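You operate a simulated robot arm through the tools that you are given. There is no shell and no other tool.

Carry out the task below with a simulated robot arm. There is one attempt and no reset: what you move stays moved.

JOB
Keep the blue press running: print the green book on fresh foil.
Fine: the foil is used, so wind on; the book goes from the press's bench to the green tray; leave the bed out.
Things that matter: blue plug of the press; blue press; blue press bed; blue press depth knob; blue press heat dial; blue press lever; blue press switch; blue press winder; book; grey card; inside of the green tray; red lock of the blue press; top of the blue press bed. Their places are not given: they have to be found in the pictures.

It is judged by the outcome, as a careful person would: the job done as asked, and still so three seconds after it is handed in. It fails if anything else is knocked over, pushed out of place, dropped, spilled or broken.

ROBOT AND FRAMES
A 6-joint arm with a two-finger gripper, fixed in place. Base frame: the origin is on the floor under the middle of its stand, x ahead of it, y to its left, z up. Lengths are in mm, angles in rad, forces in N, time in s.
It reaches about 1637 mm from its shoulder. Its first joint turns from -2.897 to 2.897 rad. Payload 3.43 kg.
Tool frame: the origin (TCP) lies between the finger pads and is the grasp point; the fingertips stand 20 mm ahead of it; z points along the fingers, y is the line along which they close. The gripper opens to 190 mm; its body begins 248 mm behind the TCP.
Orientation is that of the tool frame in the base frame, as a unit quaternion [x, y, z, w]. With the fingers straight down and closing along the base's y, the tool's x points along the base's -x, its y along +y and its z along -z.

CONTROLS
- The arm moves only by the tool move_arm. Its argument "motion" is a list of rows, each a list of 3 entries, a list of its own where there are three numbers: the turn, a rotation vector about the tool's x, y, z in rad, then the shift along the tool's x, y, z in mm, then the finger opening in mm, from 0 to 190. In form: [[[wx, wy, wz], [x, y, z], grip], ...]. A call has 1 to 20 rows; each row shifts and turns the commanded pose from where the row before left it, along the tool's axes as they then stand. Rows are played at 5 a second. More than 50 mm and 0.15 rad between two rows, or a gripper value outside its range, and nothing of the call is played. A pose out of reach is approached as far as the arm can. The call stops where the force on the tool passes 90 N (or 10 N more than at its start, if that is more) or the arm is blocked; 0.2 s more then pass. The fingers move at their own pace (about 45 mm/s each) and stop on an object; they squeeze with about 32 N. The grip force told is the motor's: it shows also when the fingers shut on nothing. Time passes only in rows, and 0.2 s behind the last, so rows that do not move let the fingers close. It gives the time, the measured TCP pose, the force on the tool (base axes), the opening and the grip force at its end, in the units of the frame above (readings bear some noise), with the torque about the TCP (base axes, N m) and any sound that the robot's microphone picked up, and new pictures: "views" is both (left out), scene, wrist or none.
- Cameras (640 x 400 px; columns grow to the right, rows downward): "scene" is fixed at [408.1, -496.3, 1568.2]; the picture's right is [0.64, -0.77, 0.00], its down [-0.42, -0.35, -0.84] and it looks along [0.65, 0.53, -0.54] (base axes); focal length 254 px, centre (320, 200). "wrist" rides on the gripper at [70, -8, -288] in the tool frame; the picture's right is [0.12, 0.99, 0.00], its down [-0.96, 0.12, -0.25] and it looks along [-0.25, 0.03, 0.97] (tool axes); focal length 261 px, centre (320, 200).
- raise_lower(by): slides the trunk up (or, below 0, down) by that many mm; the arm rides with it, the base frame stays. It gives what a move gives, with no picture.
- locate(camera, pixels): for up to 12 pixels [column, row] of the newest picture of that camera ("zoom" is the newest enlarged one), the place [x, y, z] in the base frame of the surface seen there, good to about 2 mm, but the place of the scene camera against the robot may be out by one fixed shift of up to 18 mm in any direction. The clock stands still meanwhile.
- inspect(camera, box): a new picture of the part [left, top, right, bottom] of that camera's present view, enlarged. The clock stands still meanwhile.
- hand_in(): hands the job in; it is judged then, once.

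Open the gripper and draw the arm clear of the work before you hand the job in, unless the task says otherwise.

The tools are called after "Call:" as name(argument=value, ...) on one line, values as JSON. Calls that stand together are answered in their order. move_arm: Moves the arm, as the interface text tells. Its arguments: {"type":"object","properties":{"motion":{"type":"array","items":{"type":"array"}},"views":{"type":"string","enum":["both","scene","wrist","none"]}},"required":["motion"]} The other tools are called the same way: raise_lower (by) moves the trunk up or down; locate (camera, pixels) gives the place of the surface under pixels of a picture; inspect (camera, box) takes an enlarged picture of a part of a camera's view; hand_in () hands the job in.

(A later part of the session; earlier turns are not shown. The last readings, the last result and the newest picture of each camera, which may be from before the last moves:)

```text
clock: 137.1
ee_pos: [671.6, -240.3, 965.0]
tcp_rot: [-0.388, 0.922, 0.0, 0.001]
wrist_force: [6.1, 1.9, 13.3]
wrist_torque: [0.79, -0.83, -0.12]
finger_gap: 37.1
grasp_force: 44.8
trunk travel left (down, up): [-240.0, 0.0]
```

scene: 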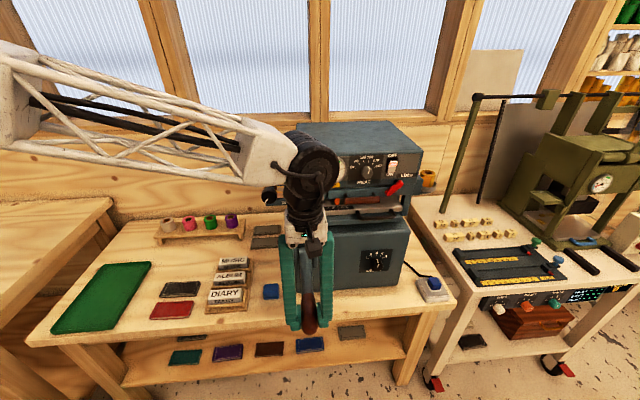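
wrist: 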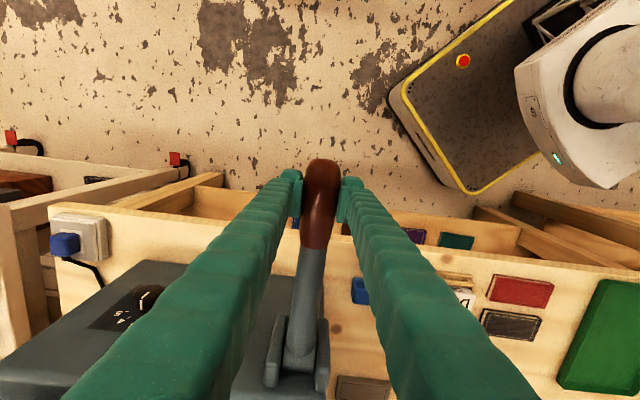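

Now I return the lever up along its arc (pivot s≈517, z≈970), the first ten 3° steps.

Call:
move_arm(motion=[[[0, 0, 0], [0, 0, -5], 28], [[0, 0, 0], [-0.3, 0, -11.46], 28], [[0, 0, 0], [-0.9, 0, -11.43], 28], [[0, 0, 0], [-1.5, 0, -11.37], 28], [[0, 0, 0], [-2.09, 0, -11.27], 28], [[0, 0, 0], [-2.67, 0, -11.15], 28], [[0, 0, 0], [-3.26, 0, -11], 28], [[0, 0, 0], [-3.83, 0, -10.8], 28], [[0, 0, 0], [-4.38, 0, -10.6], 28], [[0, 0, 0], [-4.94, 0, -10.34], 28], [[0, 0, 0], [-5.47, 0, -10.08], 28], [[0, 0, 0], [0, 0, 0], 28]], views="both")

Call:
inspect(camera="wrist", box=[220, 120, 400, 330])

```text
clock: 139.7
ee_pos: [694.1, -218.4, 1079.4]
tcp_rot: [-0.389, 0.921, 0.001, 0.0]
wrist_force: [-2.7, 17.4, -7.2]
wrist_torque: [-0.78, 0.94, 0.18]
finger_gap: 36.6
grasp_force: 45.2
trunk travel left (down, up): [-240.0, 0.0]
```

scene: 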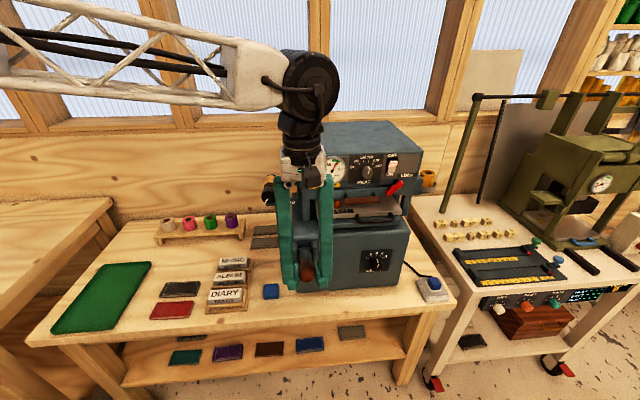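
wrist: 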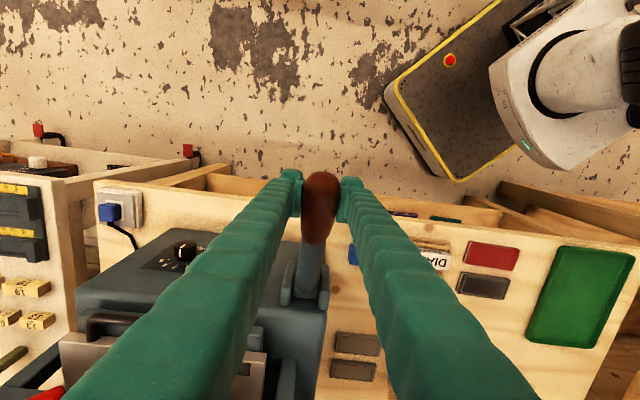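

```text
1.90 times, centred on (310, 225) of wrist
```

zoom: 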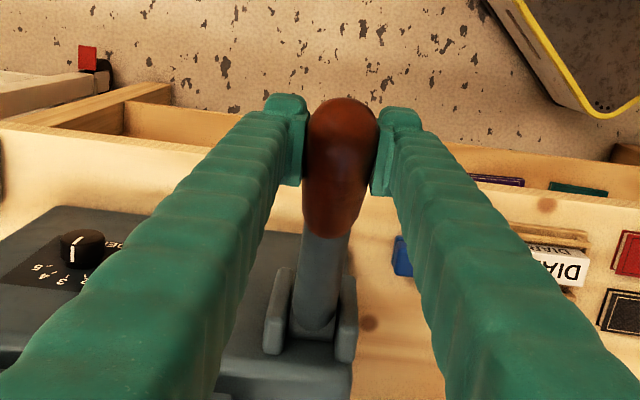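

The lever follows back up. I do the remaining steps to its original tilt (~35°).

Call:
move_arm(motion=[[[0, 0, 0], [-5.5, 1, -9.78], 28], [[0, 0, 0], [-6.0, 0, -9.45], 28], [[0, 0, 0], [-6.98, 0, -9.09], 28], [[0, 0, 0], [-7.45, 0, -8.72], 28], [[0, 0, 0], [-7.89, 0, -8.32], 28], [[0, 0, 0], [-8.32, 0, -7.89], 28], [[0, 0, 0], [0, 0, 0], 28]], views="none")

```text
clock: 141.3
ee_pos: [721.9, -189.3, 1132.5]
tcp_rot: [-0.388, 0.922, 0.001, -0.001]
wrist_force: [8.4, -3.2, -7.0]
wrist_torque: [-0.8, 0.85, -0.15]
finger_gap: 36.6
grasp_force: 45.4
trunk travel left (down, up): [-240.0, 0.0]
```

Call:
move_arm(motion=[[[0, 0, 0], [-8.72, 0, -7.45], 28], [[0, 0, 0], [-8.0, 0, -6.2], 28], [[0, 0, 0], [0, 0, 0], 28]], views="both")

Call:
inspect(camera="scene", box=[260, 170, 420, 300])

```text
clock: 142.1
ee_pos: [736.5, -174.4, 1149.0]
tcp_rot: [-0.389, 0.921, -0.001, 0.002]
wrist_force: [16.5, -13.0, 5.4]
wrist_torque: [0.15, -0.46, 0.06]
finger_gap: 40.2
grasp_force: 13.9
trunk travel left (down, up): [-240.0, 0.0]
```

scene: 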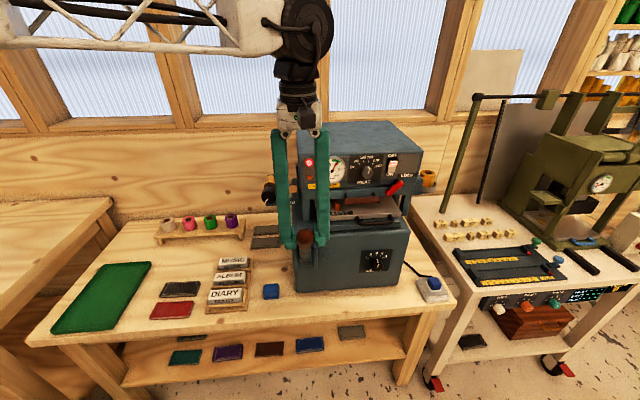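
wrist: 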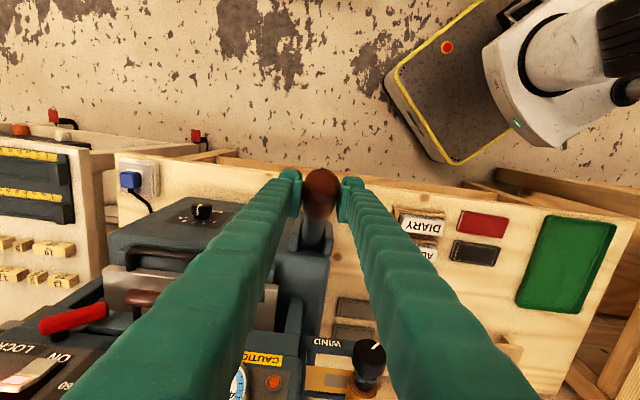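

```text
3.08 times, centred on (340, 235) of scene
```

zoom: 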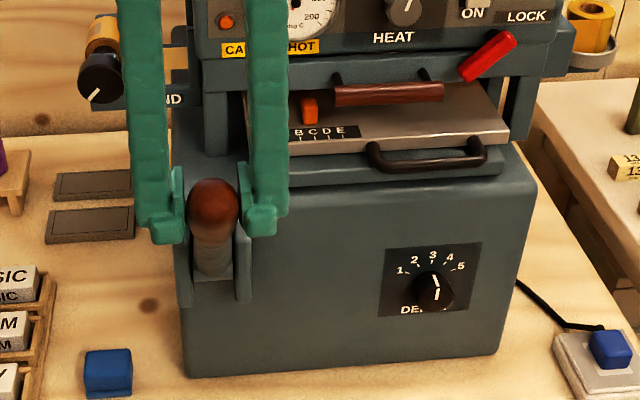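

The lever is back near its original tilt. I open the fingers, rise, and verify it stays.

Call:
move_arm(motion=[[[0, 0, 0], [0, 0, 0], 60], [[0, 0, 0], [0, 0, 0], 80], [[0, 0, 0], [0, 0, 0], 80], [[0, 0, 0], [0, 0, -30], 80], [[0, 0, 0], [0, 0, -40], 80], [[0, 0, 0], [0, 0, -30], 80], [[0, 0, 0], [0, 0, 0], 80]], views="both")

Call:
inspect(camera="wrist", box=[220, 60, 420, 260])

Call:
inspect(camera="scene", box=[250, 110, 460, 310])

```text
clock: 143.7
ee_pos: [733.6, -176.6, 1248.6]
tcp_rot: [-0.388, 0.921, 0.001, -0.001]
wrist_force: [-0.1, 0.4, -0.3]
wrist_torque: [0.0, 0.0, 0.0]
finger_gap: 79.9
grasp_force: 0.0
trunk travel left (down, up): [-240.0, 0.0]
```

scene: 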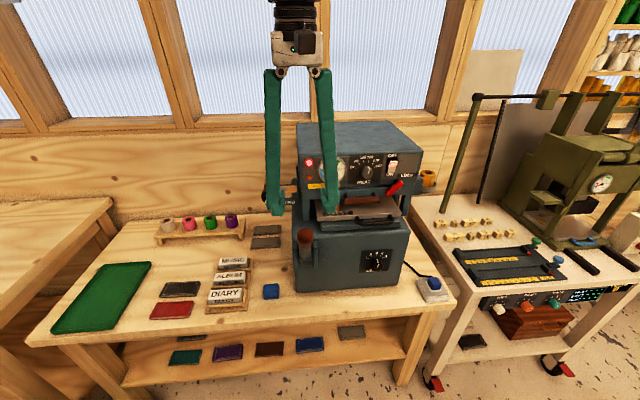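
wrist: 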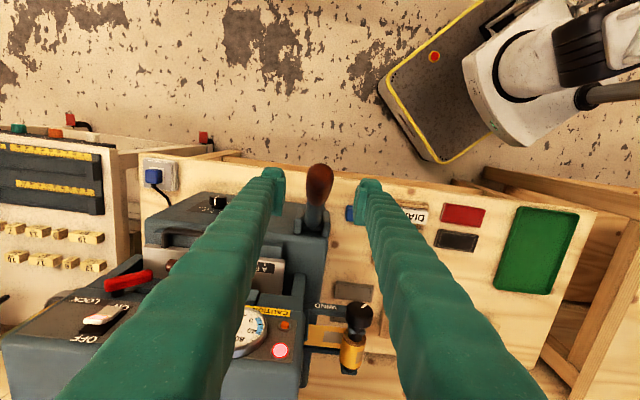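

```text
2.00 times, centred on (320, 160) of wrist
```

zoom: 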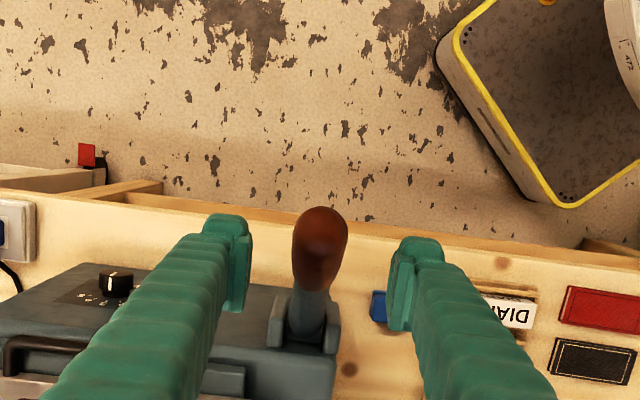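

```text
2.00 times, centred on (355, 210) of scene
```

zoom: 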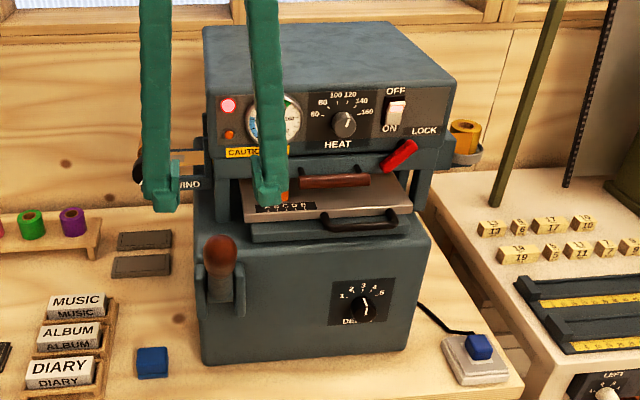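

The lever is back exactly as before (same pixels), and the press is open. Now I close the fingers and go to the bed handle to draw the bed out, keeping clear of lever and lock.

Call:
move_arm(motion=[[[0, 0, 0], [0, -45, 0], 40], [[0, 0, 0], [0, -45, 0], 0], [[0, 0, 0], [0, -20, 33], 0], [[0, 0, 0], [0, -20, 33], 0], [[0, 0, 0], [0, -20, 33], 0], [[0, 0, 0], [-30, -27, 0], 0], [[0, 0, 0], [-30, -27, 0], 0], [[0, 0, 0], [-30, -27, 0], 0], [[0, 0, 0], [0, 0, 0], 0]], views="both")

Call:
inspect(camera="wrist", box=[200, 100, 440, 300])

```text
clock: 145.7
ee_pos: [963.4, -273.6, 1144.7]
tcp_rot: [-0.388, 0.922, 0.001, -0.001]
wrist_force: [0.6, -0.5, -0.1]
wrist_torque: [0.02, 0.07, -0.04]
finger_gap: 0.0
grasp_force: 32.0
trunk travel left (down, up): [-240.0, 0.0]
```

scene: 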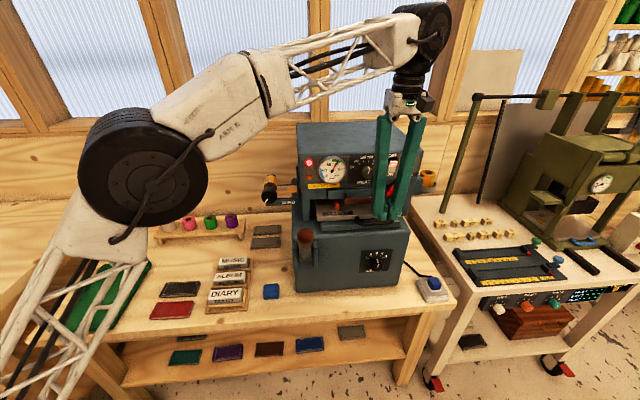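
wrist: 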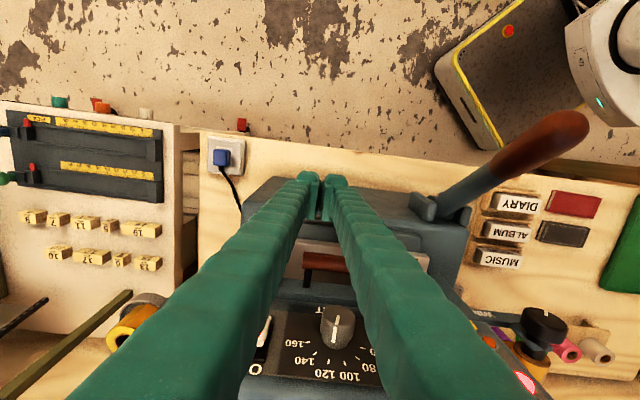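

```text
2.00 times, centred on (320, 200) of wrist
```

zoom: 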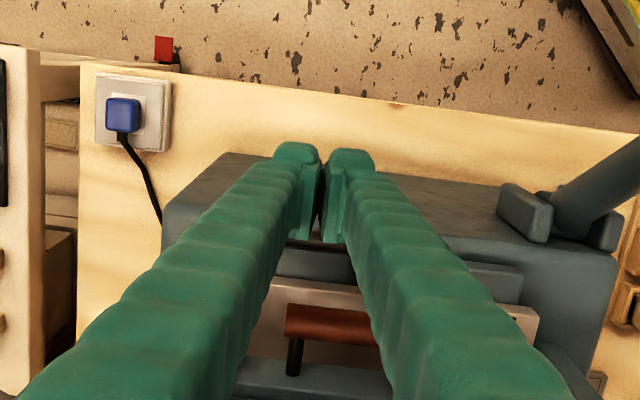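

I check where the holder's brown handle ends and where the bed's handle is relative to the fingers.

Call:
locate(camera="wrist", pixels=[[304, 263], [340, 265], [298, 275], [330, 250], [310, 245], [290, 245], [400, 262], [270, 330], [262, 340], [322, 225], [318, 222]])

Call:
inspect(camera="scene", box=[340, 170, 440, 270])

```text
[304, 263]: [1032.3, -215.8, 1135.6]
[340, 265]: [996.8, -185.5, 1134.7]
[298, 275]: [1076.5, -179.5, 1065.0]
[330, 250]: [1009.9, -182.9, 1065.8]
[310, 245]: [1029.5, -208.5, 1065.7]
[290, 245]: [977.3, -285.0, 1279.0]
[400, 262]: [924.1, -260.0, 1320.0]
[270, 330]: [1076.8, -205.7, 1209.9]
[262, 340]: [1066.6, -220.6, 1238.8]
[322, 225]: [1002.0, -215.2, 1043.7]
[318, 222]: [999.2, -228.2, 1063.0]
```

```text
4.00 times, centred on (390, 220) of scene
```

zoom: 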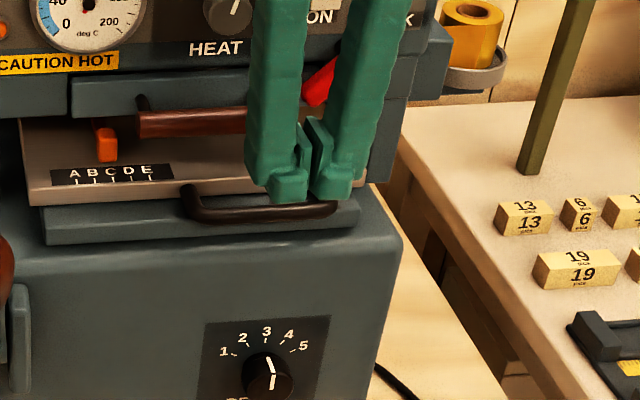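

The bar's top is at s≈533, z≈1068; the brown handle's front is at s≈557. I move above the bar (s≈519) and lower slowly onto it to draw the bed out by friction.

Call:
move_arm(motion=[[[0, 0, 0], [-22, 0, 0], 0], [[0, 0, 0], [-20, 0, 0], 0], [[0, 0, 0], [0, 0, 25], 0], [[0, 0, 0], [0, 0, 20], 0], [[0, 0, 0], [0, 0, 6], 0], [[0, 0, 0], [0, 0, 0], 0], [[0, 0, 0], [0, 0, 0], 0]], views="both")

Call:
inspect(camera="scene", box=[340, 170, 440, 270])

```text
clock: 147.3
ee_pos: [990.5, -244.6, 1096.8]
tcp_rot: [-0.388, 0.922, -0.001, -0.001]
wrist_force: [0.1, 0.1, -0.2]
wrist_torque: [-0.03, -0.01, -0.03]
finger_gap: 0.0
grasp_force: 31.9
trunk travel left (down, up): [-240.0, 0.0]
```

scene: 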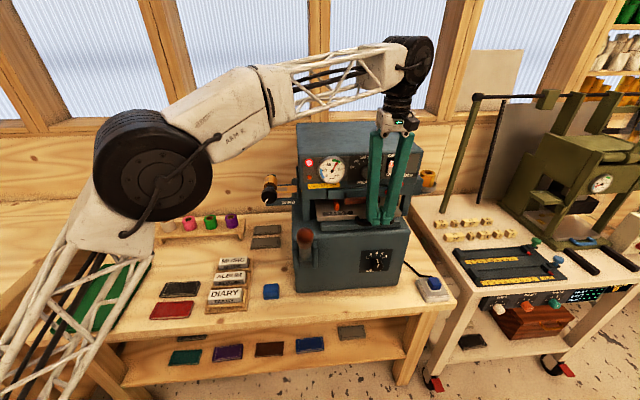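
wrist: 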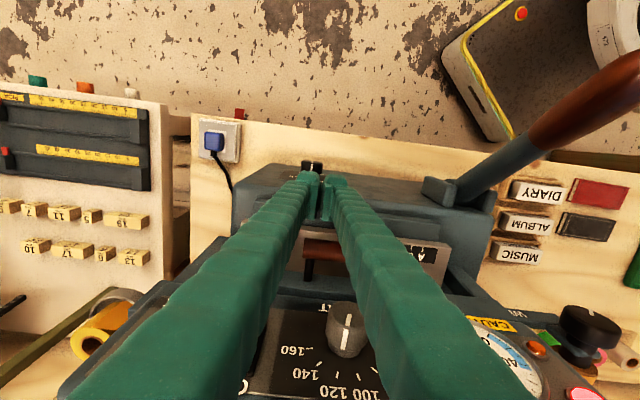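

```text
4.00 times, centred on (390, 220) of scene
```

zoom: 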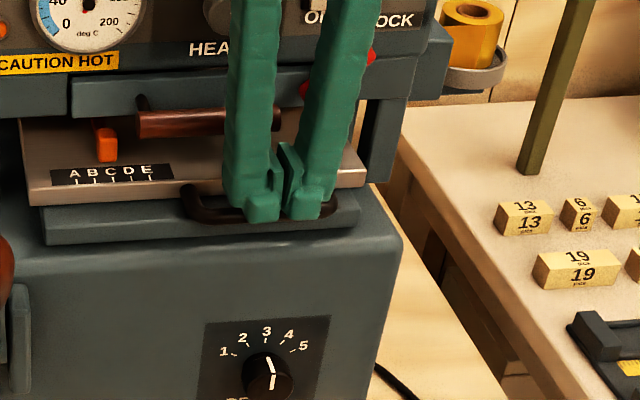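

I lower onto the bar in small steps until about 20–30 N.

Call:
move_arm(motion=[[[0, 0, 0], [0, 0, 5], 0], [[0, 0, 0], [0, 0, 0], 0], [[0, 0, 0], [0, 0, 2], 0], [[0, 0, 0], [0, 0, 0], 0], [[0, 0, 0], [0, 0, 0], 0]], views="none")

```text
clock: 148.5
ee_pos: [991.5, -245.2, 1088.7]
tcp_rot: [-0.388, 0.922, 0.0, 0.0]
wrist_force: [0.2, 0.1, -0.3]
wrist_torque: [-0.03, -0.01, 0.0]
finger_gap: 0.0
grasp_force: 32.3
trunk travel left (down, up): [-240.0, 0.0]
```

Call:
move_arm(motion=[[[0, 0, 0], [0, 0, 2], 0], [[0, 0, 0], [0, 0, 0], 0], [[0, 0, 0], [0, 0, 1.5], 0], [[0, 0, 0], [0, 0, 0], 0], [[0, 0, 0], [0, 0, 0], 0]], views="none")

```text
clock: 149.7
ee_pos: [991.1, -245.4, 1084.9]
tcp_rot: [-0.388, 0.922, 0.0, 0.0]
wrist_force: [0.8, -0.7, 0.2]
wrist_torque: [-0.05, 0.04, 0.01]
finger_gap: 0.0
grasp_force: 32.1
trunk travel left (down, up): [-240.0, 0.0]
```

No contact yet at 1084.9, though the bar top should be near 1068. I look before going further.

Call:
move_arm(motion=[[[0, 0, 0], [0, 0, 0], 0]], views="both")

Call:
inspect(camera="scene", box=[365, 190, 425, 240])

Call:
inspect(camera="wrist", box=[260, 130, 400, 270])

```text
clock: 150.1
ee_pos: [993.0, -244.2, 1085.5]
tcp_rot: [-0.388, 0.922, 0.0, 0.0]
wrist_force: [0.8, 0.1, -0.7]
wrist_torque: [0.01, 0.01, -0.03]
finger_gap: 0.0
grasp_force: 32.0
trunk travel left (down, up): [-240.0, 0.0]
```

scene: 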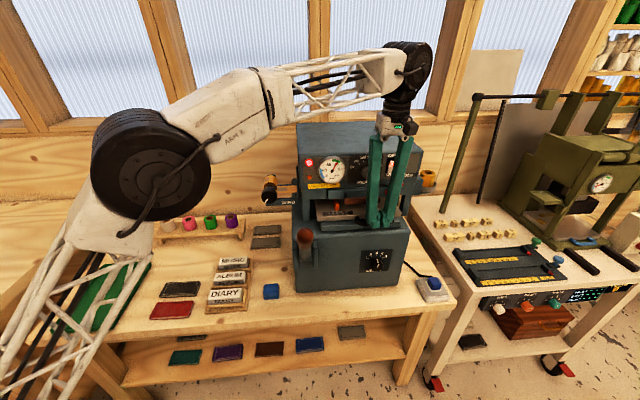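
wrist: 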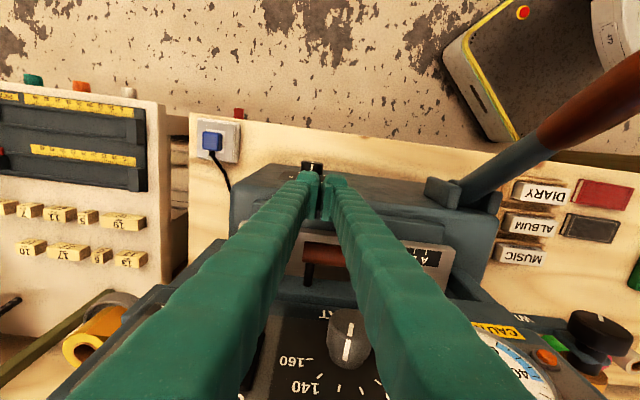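

```text
8.00 times, centred on (395, 215) of scene
```

zoom: 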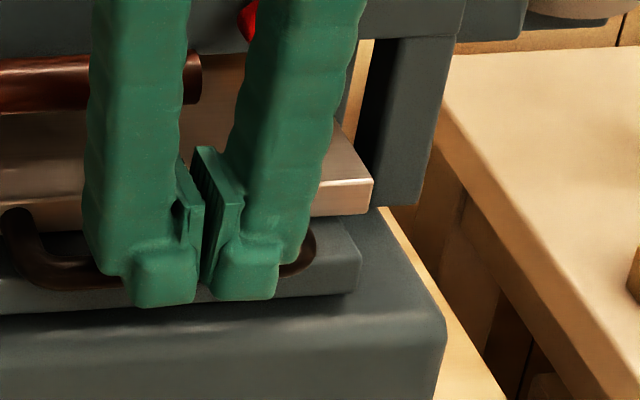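

```text
2.86 times, centred on (330, 200) of wrist
```

zoom: 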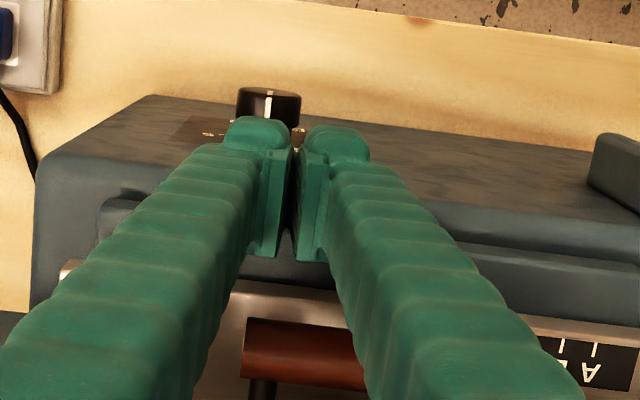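

The fingers are standing in front of the bar rather than on it, and the brown handle leaves too little room behind. A horizontal grip on the bar from the front is cleaner, so I back out and reorient.

Call:
move_arm(motion=[[[0, 0, 0], [5, 0, -15], 0], [[0, 0, 0], [40, 0, -15], 0], [[0, 0, 0], [45, 0, -10], 0], [[0, 0, 0], [45, 0, -10], 0], [[0, 0, 0], [45, 0, -15], 0], [[0, 0, 0], [40, 0, -20], 0], [[0, 0, 0.1428], [0, 0, 0], 0], [[0, 0, 0.1428], [0, 0, 0], 0], [[0, 0, 0.1428], [0, 0, 0], 0], [[0, 0, 0.1428], [0, 0, 0], 0], [[0, 0, 0.1428], [0, 0, 0], 0], [[0, 0, 0.1428], [0, 0, 0], 0], [[0, 0, 0.1428], [0, 0, 0], 0], [[0, 0, 0.1428], [0, 0, 0], 0], [[0, 0, 0.1428], [0, 0, 0], 0], [[0, 0, 0.1428], [0, 0, 0], 0], [[0, 0, 0.1428], [0, 0, 0], 0]], views="both")

```text
clock: 153.7
ee_pos: [836.9, -401.9, 1170.3]
tcp_rot: [0.377, 0.926, -0.001, 0.0]
wrist_force: [-0.6, 0.0, 0.3]
wrist_torque: [0.0, -0.02, 0.03]
finger_gap: 0.0
grasp_force: 31.8
trunk travel left (down, up): [-240.0, 0.0]
```

scene: 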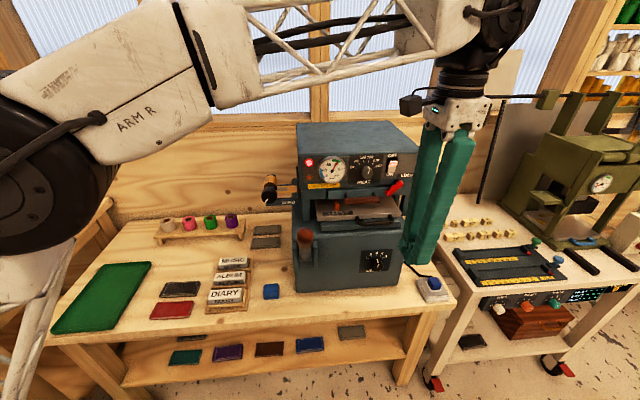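
wrist: 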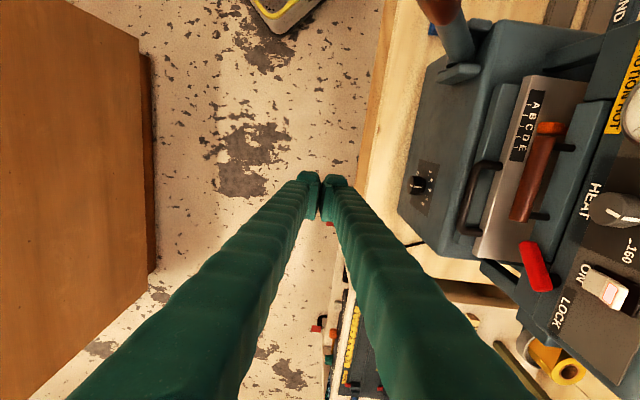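

From here the bed handle is clearly visible (wrist ~470,195). I locate the bar, then pitch the tool to horizontal.

Call:
locate(camera="wrist", pixels=[[473, 185], [468, 200], [463, 220], [478, 168], [490, 164], [470, 233], [500, 200], [485, 200], [530, 175], [512, 215]])

Call:
move_arm(motion=[[[-0.1428, 0, 0], [0, 0, 0], 0], [[-0.1428, 0, 0], [0, 0, 0], 0], [[-0.1428, 0, 0], [0, 0, 0], 0], [[-0.1428, 0, 0], [0, 0, 0], 0], [[-0.1428, 0, 0], [0, 0, 0], 0], [[-0.1428, 0, 0], [0, 0, 0], 0], [[-0.1428, 0, 0], [0, 0, 0], 0], [[-0.1428, 0, 0], [0, 0, 0], 0], [[-0.1428, 0, 0], [0, 0, 0], 0], [[-0.1428, 0, 0], [0, 0, 0], 0], [[-0.1428, 0, 0], [0, 0, 0], 30]], views="both")

```text
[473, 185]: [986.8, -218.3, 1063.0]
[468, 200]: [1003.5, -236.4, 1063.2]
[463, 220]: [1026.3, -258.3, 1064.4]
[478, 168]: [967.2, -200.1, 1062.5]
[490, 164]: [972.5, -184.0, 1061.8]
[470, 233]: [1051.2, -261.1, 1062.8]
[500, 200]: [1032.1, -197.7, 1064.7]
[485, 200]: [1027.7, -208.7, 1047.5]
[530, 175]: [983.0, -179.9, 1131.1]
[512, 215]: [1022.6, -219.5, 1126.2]
```

```text
clock: 156.1
ee_pos: [837.2, -400.7, 1171.1]
tcp_rot: [0.266, 0.654, 0.655, 0.268]
wrist_force: [-0.3, 0.0, 0.9]
wrist_torque: [-0.13, 0.14, -0.14]
finger_gap: 30.2
grasp_force: 0.1
trunk travel left (down, up): [-240.0, 0.0]
```

scene: 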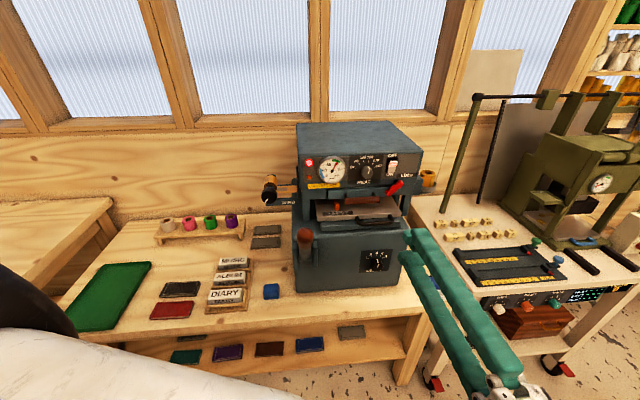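
wrist: 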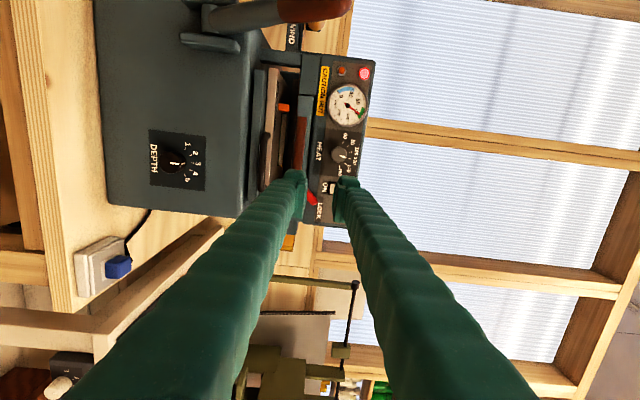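

The bar's centre is at s≈532, z≈1056. A 45° approach clears both the base and the brown handle, so I pitch the tool to 45° and move to 80 mm before the bar.

Call:
move_arm(motion=[[[0.1309, 0, 0], [0, 0, 0], 40], [[0.1309, 0, 0], [0, 0, 0], 40], [[0.1309, 0, 0], [0, 0, 0], 40], [[0.1309, 0, 0], [0, 0, 0], 40], [[0.1309, 0, 0], [0, 0, 0], 40], [[0.1309, 0, 0], [0, 0, 0], 40], [[0, 0, 0], [0, 21.2, 39.6], 40], [[0, 0, 0], [0, 21.2, 39.6], 40], [[0, 0, 0], [0, 21.2, 39.6], 40], [[0, 0, 0], [0, 21.2, 39.6], 40], [[0, 0, 0], [0, 0, 0], 40]], views="both")

Call:
inspect(camera="wrist", box=[230, 80, 430, 260])

```text
clock: 158.5
ee_pos: [958.6, -278.9, 1119.0]
tcp_rot: [0.349, 0.855, 0.355, 0.145]
wrist_force: [-0.1, 0.5, 0.1]
wrist_torque: [-0.02, 0.0, 0.01]
finger_gap: 40.3
grasp_force: 0.1
trunk travel left (down, up): [-240.0, 0.0]
```

scene: 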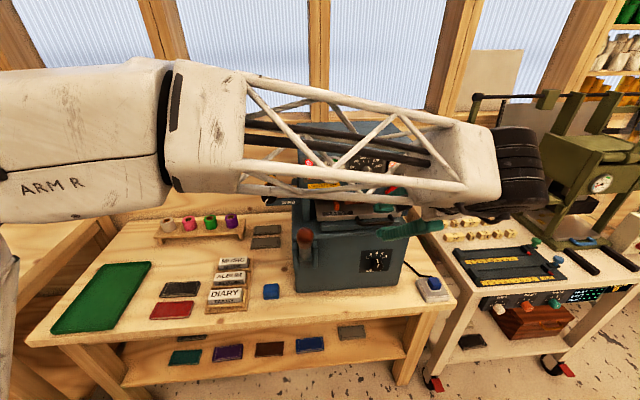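
wrist: 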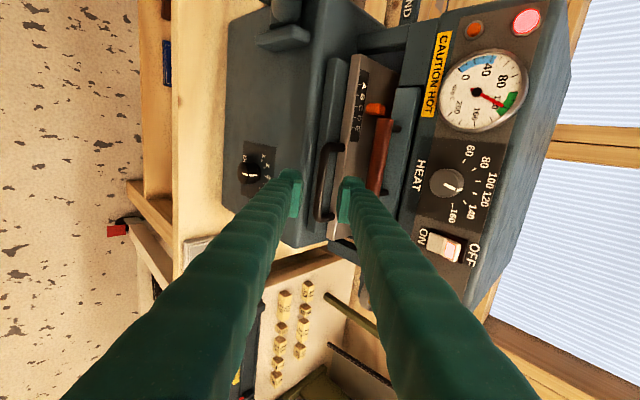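

```text
2.22 times, centred on (330, 170) of wrist
```

zoom: 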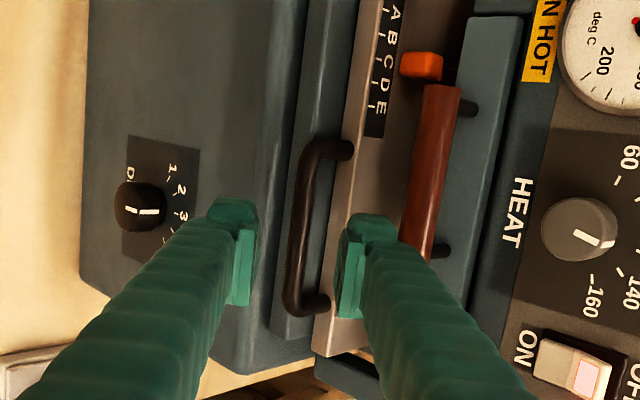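

The bar lies centrally between the fingertips. I advance 70 mm along the tool axis in steps and check.

Call:
move_arm(motion=[[[0, 0, 0], [0, 0, 20], 34], [[0, 0, 0], [0, 0, 20], 34], [[0, 0, 0], [0, 0, 18], 34], [[0, 0, 0], [0, 0, 12], 34], [[0, 0, 0], [0, 0, 0], 34]], views="both")

Call:
inspect(camera="wrist", box=[240, 100, 420, 260])

Call:
inspect(camera="scene", box=[320, 170, 440, 270])

```text
clock: 159.7
ee_pos: [993.1, -242.6, 1068.2]
tcp_rot: [0.348, 0.856, 0.354, 0.145]
wrist_force: [0.0, 0.2, 0.6]
wrist_torque: [-0.01, -0.01, -0.02]
finger_gap: 34.1
grasp_force: 0.0
trunk travel left (down, up): [-240.0, 0.0]
```

scene: 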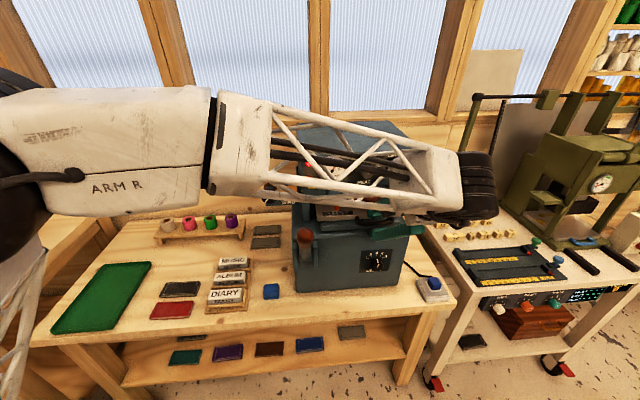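
wrist: 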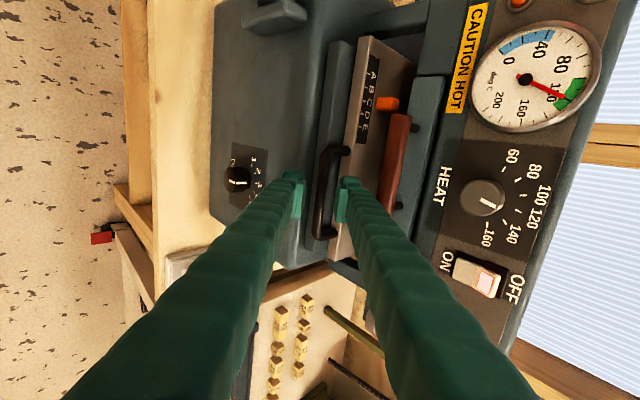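

```text
2.50 times, centred on (330, 180) of wrist
```

zoom: 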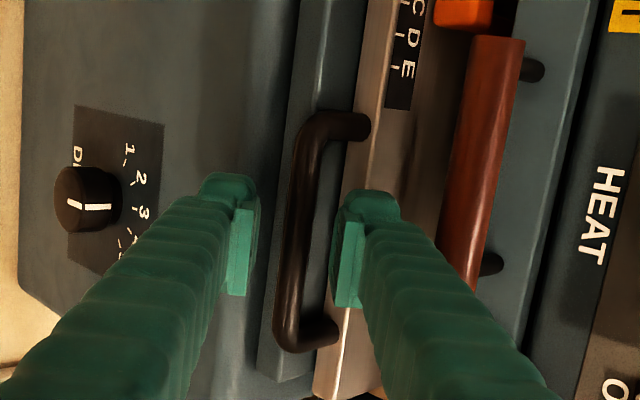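

```text
4.00 times, centred on (380, 220) of scene
```

zoom: 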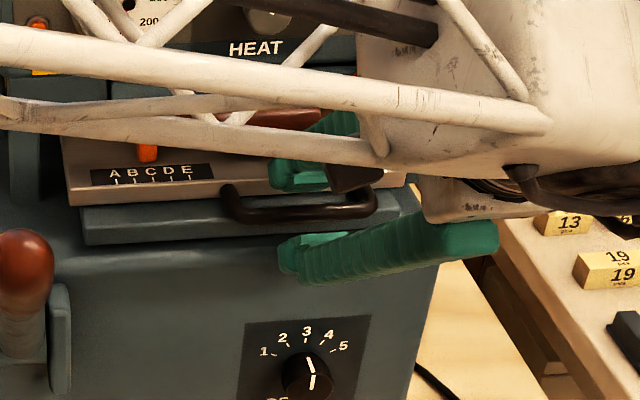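

The bar is between the tips, ~17 mm ahead of the grasp point. I advance 10 mm more and close on it.

Call:
move_arm(motion=[[[0, 0, 0], [0, 0, 5], 34], [[0, 0, 0], [0, 0, 5], 34], [[0, 0, 0], [0, 0, 0], 34], [[0, 0, 0], [0, 0, 0], 24], [[0, 0, 0], [0, 0, 0], 8], [[0, 0, 0], [0, 0, 0], 8], [[0, 0, 0], [0, 0, 0], 8]], views="wrist")

Call:
inspect(camera="wrist", box=[240, 100, 420, 260])

```text
clock: 161.3
ee_pos: [997.2, -239.0, 1063.2]
tcp_rot: [0.348, 0.855, 0.355, 0.145]
wrist_force: [3.3, -0.6, 9.6]
wrist_torque: [0.14, 0.05, -0.02]
finger_gap: 12.0
grasp_force: 45.0
trunk travel left (down, up): [-240.0, 0.0]
```

wrist: 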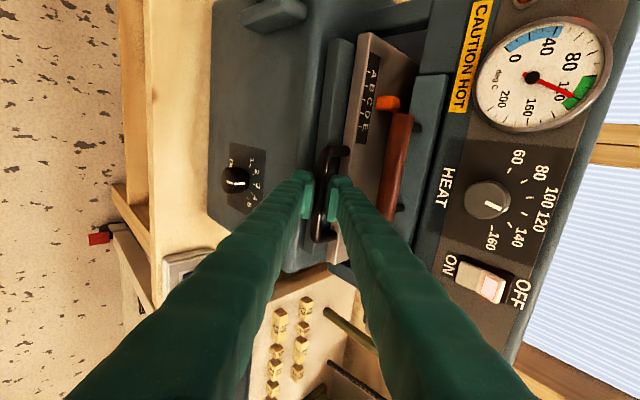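

```text
2.50 times, centred on (330, 180) of wrist
```

zoom: 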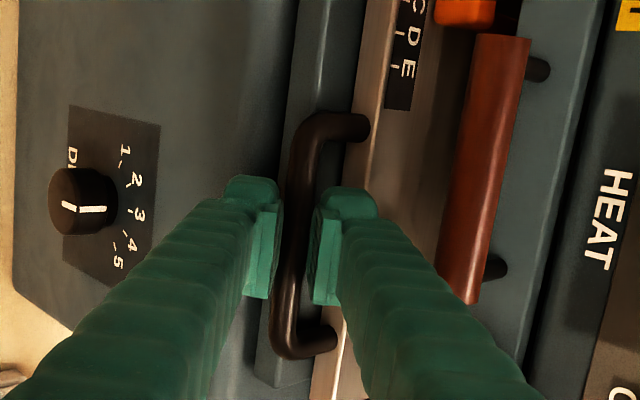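

The bar is held (12 mm). I pull the bed out slowly and smoothly along the press's depth direction, first about 110 mm.

Call:
move_arm(motion=[[[0, 0, 0], [0, -2, -2], 8], [[0, 0, 0], [0, -3, -3], 8], [[0, 0, 0], [0, -4.5, -4.5], 8], [[0, 0, 0], [0, -5.6, -5.6], 8], [[0, 0, 0], [0, -5.6, -5.6], 8], [[0, 0, 0], [0, -5.6, -5.6], 8], [[0, 0, 0], [0, -5.6, -5.6], 8], [[0, 0, 0], [0, -5.6, -5.6], 8], [[0, 0, 0], [0, -5.6, -5.6], 8], [[0, 0, 0], [0, -5.6, -5.6], 8], [[0, 0, 0], [0, -5.6, -5.6], 8], [[0, 0, 0], [0, -5.6, -5.6], 8], [[0, 0, 0], [0, -5.6, -5.6], 8], [[0, 0, 0], [0, -4.5, -4.5], 8], [[0, 0, 0], [0, -3, -3], 8], [[0, 0, 0], [0, -1.5, -1.5], 8], [[0, 0, 0], [0, 0, 0], 8]], views="both")

Call:
inspect(camera="wrist", box=[240, 60, 480, 260])

```text
clock: 164.9
ee_pos: [921.8, -312.3, 1064.2]
tcp_rot: [0.348, 0.856, 0.354, 0.146]
wrist_force: [-1.3, 4.2, 26.8]
wrist_torque: [0.58, 0.32, -0.36]
finger_gap: 12.1
grasp_force: 45.6
trunk travel left (down, up): [-240.0, 0.0]
```

scene: 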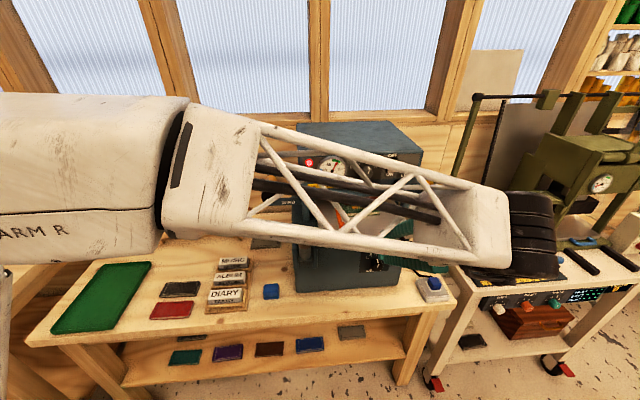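
wrist: 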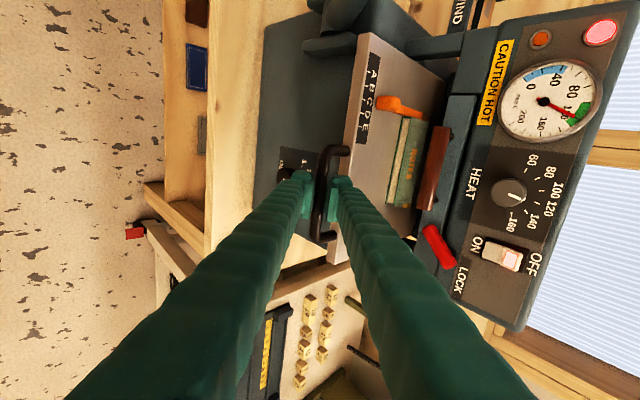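

```text
2.00 times, centred on (360, 160) of wrist
```

zoom: 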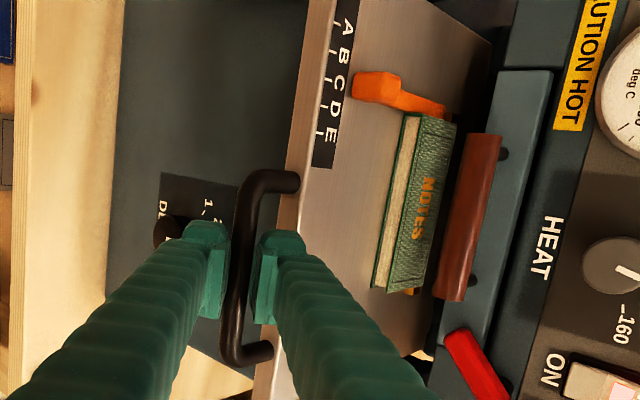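

The cover now shows "NOTES" printed in gold. I continue drawing the bed out the rest of the way (about 115 mm), easing the vertical load a little.

Call:
move_arm(motion=[[[0, 0, 0], [0, 0, -2.5], 8], [[0, 0, 0], [0, -3, -3], 8], [[0, 0, 0], [0, -4.5, -4.5], 8], [[0, 0, 0], [0, -5.6, -5.6], 8], [[0, 0, 0], [0, -5.6, -5.6], 8], [[0, 0, 0], [0, -5.6, -5.6], 8], [[0, 0, 0], [0, -5.6, -5.6], 8], [[0, 0, 0], [0, -5.6, -5.6], 8], [[0, 0, 0], [0, -5.6, -5.6], 8], [[0, 0, 0], [0, -5.6, -5.6], 8], [[0, 0, 0], [0, -5.6, -5.6], 8], [[0, 0, 0], [0, -5.6, -5.6], 8], [[0, 0, 0], [0, -5.6, -5.6], 8], [[0, 0, 0], [0, -4.5, -4.5], 8], [[0, 0, 0], [0, -3, -3], 8], [[0, 0, 0], [0, -2, -2], 8], [[0, 0, 0], [0, 0, 0], 8]], views="both")

Call:
inspect(camera="wrist", box=[240, 60, 480, 260])

```text
clock: 168.5
ee_pos: [849.3, -387.3, 1064.4]
tcp_rot: [0.348, 0.856, 0.354, 0.146]
wrist_force: [-8.4, 11.6, 2.6]
wrist_torque: [0.11, 0.06, 0.06]
finger_gap: 11.7
grasp_force: 44.5
trunk travel left (down, up): [-240.0, 0.0]
```

scene: 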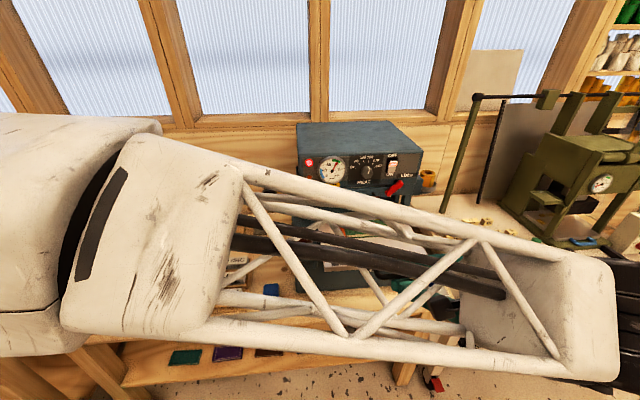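
wrist: 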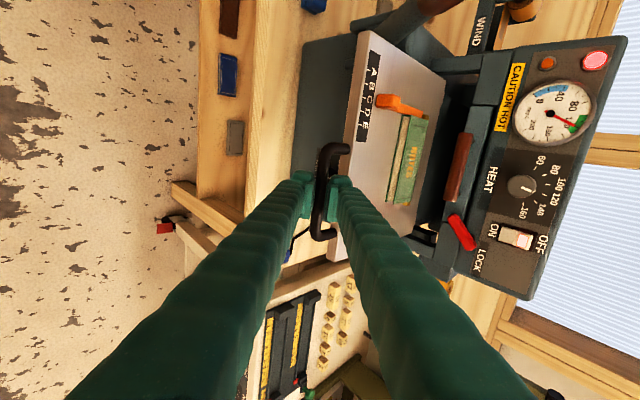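

```text
2.00 times, centred on (360, 160) of wrist
```

zoom: 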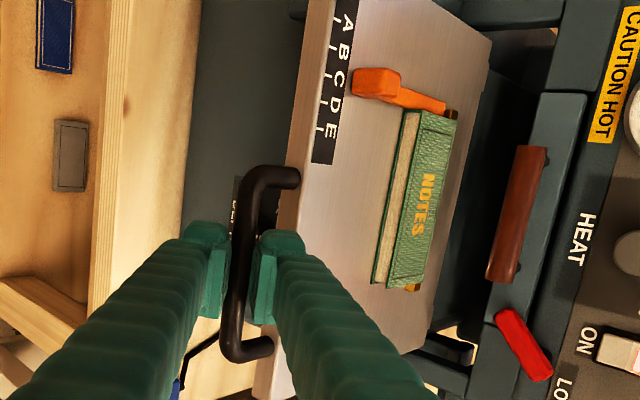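

About 11 mm remain to the original outer position. I pull the last bit in small steps until the stop is felt.

Call:
move_arm(motion=[[[0, 0, 0], [0, -2.2, -2.2], 8], [[0, 0, 0], [0, -2.2, -2.2], 8], [[0, 0, 0], [0, -2.2, -2.2], 8], [[0, 0, 0], [0, -1.4, -1.4], 8], [[0, 0, 0], [0, 0, 0], 8]], views="wrist")

```text
clock: 169.7
ee_pos: [844.5, -395.2, 1064.6]
tcp_rot: [0.349, 0.855, 0.354, 0.144]
wrist_force: [3.5, 14.0, 4.3]
wrist_torque: [0.19, 0.08, 0.02]
finger_gap: 11.4
grasp_force: 44.8
trunk travel left (down, up): [-240.0, 0.0]
```

wrist: 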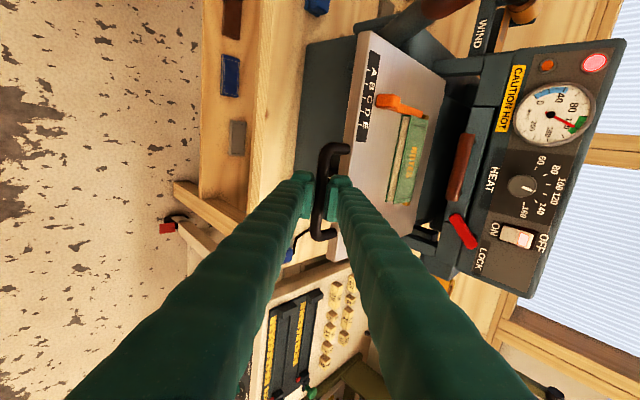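

Resistance of 12 N shows the bed is at its outer stop. I open the fingers and retract along the tool axis.

Call:
move_arm(motion=[[[0, 0, 0], [0, 0.7, 0.7], 20], [[0, 0, 0], [0, 0, 0], 34], [[0, 0, 0], [0, 0, 0], 34], [[0, 0, 0], [0, 0, -15], 34], [[0, 0, 0], [0, 0, -30], 34], [[0, 0, 0], [0, 0, -40], 34], [[0, 0, 0], [0, 0, -40], 34], [[0, 0, 0], [0, 0, 0], 34]], views="both")

Call:
inspect(camera="wrist", box=[240, 40, 480, 260])

```text
clock: 171.5
ee_pos: [781.5, -459.2, 1152.2]
tcp_rot: [0.348, 0.856, 0.355, 0.144]
wrist_force: [0.6, 0.3, -0.3]
wrist_torque: [0.03, -0.04, -0.01]
finger_gap: 33.9
grasp_force: 0.1
trunk travel left (down, up): [-240.0, 0.0]
```

scene: 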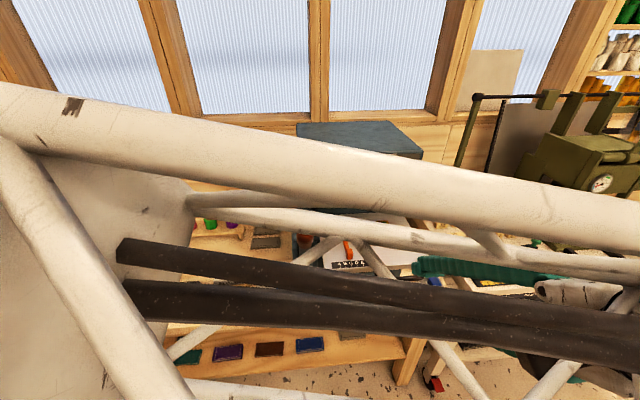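
wrist: 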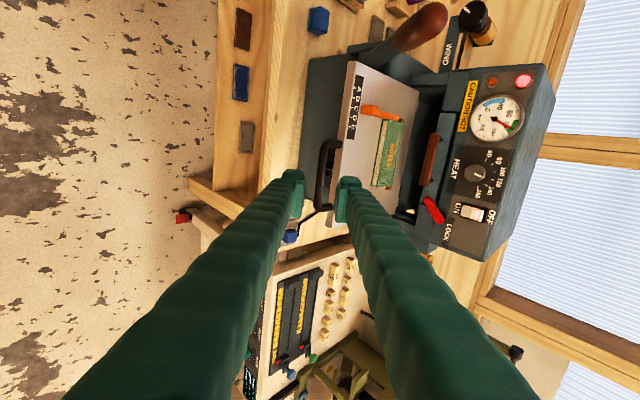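

```text
1.82 times, centred on (360, 150) of wrist
```

zoom: 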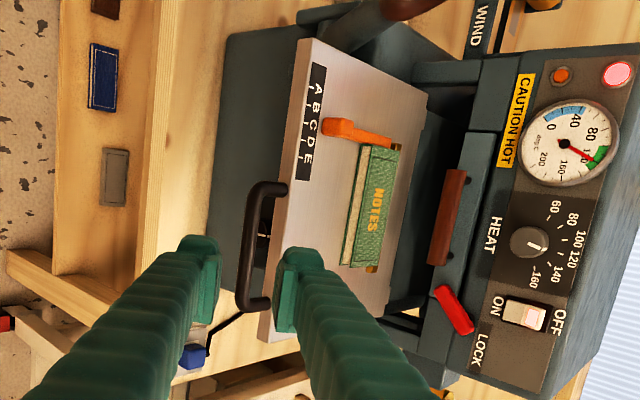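

The bed is out with the printed book in place. I pitch the tool back to vertical and go above the book.

Call:
move_arm(motion=[[[0.1309, 0, 0], [0, 0, 0], 70], [[0.1309, 0, 0], [0, 0, 0], 70], [[0.1309, 0, 0], [0, 0, 0], 70], [[0.1309, 0, 0], [0, 0, 0], 70], [[0.1309, 0, 0], [0, 0, 0], 70], [[0.1309, 0, 0], [0, 0, 0], 70], [[0, 0, 0], [0, 20, -25], 70], [[0, 0, 0], [8, 40, -20], 70], [[0, 0, 0], [8, 45, -10], 70], [[0, 0, 0], [8, 45, 0], 70], [[0, 0, 0], [8, 45, 0], 70], [[0, 0, 0], [8, 45, 0], 70], [[0, 0, 0], [8, 20, 0], 70], [[0, 0, 0], [0, 0, 0], 70]], views="both")

Call:
inspect(camera="wrist", box=[230, 80, 410, 280])

```text
clock: 174.5
ee_pos: [930.0, -237.8, 1208.7]
tcp_rot: [0.377, 0.926, 0.0, 0.0]
wrist_force: [0.0, -0.3, -1.5]
wrist_torque: [0.01, 0.04, 0.02]
finger_gap: 70.0
grasp_force: 0.0
trunk travel left (down, up): [-240.0, 0.0]
```

scene: 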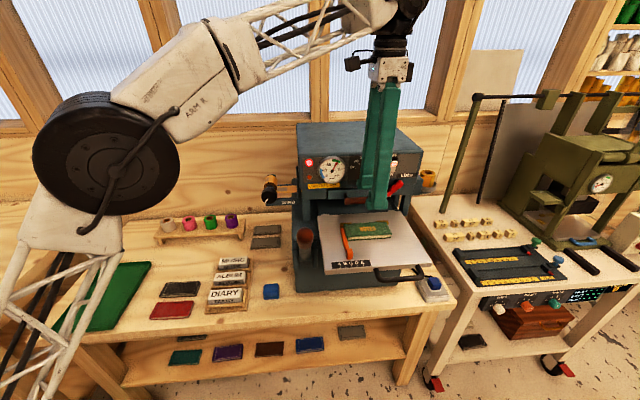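
wrist: 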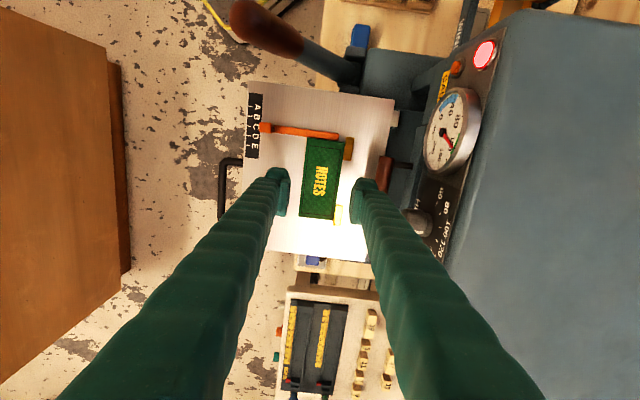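

```text
2.00 times, centred on (320, 180) of wrist
```

zoom: 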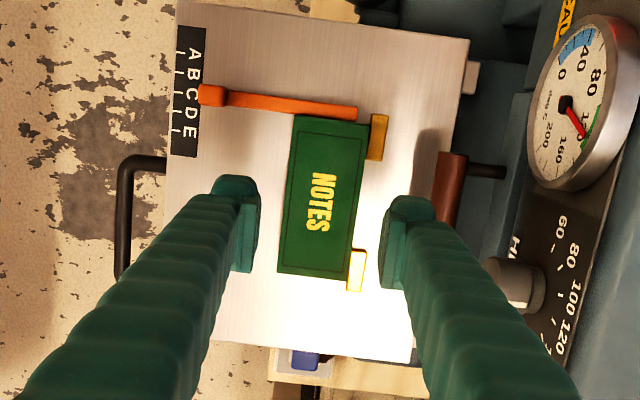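

The book is printed and lies against the stops. I locate its edges for the pick-up.

Call:
locate(camera="zoom", pixels=[[300, 120], [364, 130], [348, 274], [282, 265], [320, 195], [288, 190], [363, 190], [385, 145], [376, 140], [360, 265], [330, 105]])

```text
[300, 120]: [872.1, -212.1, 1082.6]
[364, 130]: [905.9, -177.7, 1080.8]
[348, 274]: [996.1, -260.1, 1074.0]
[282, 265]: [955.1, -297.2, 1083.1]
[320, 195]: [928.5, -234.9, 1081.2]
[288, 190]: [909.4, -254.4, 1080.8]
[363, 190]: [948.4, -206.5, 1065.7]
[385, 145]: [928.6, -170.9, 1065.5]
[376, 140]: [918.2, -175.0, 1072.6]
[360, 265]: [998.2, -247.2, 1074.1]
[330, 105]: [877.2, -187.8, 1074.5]
```

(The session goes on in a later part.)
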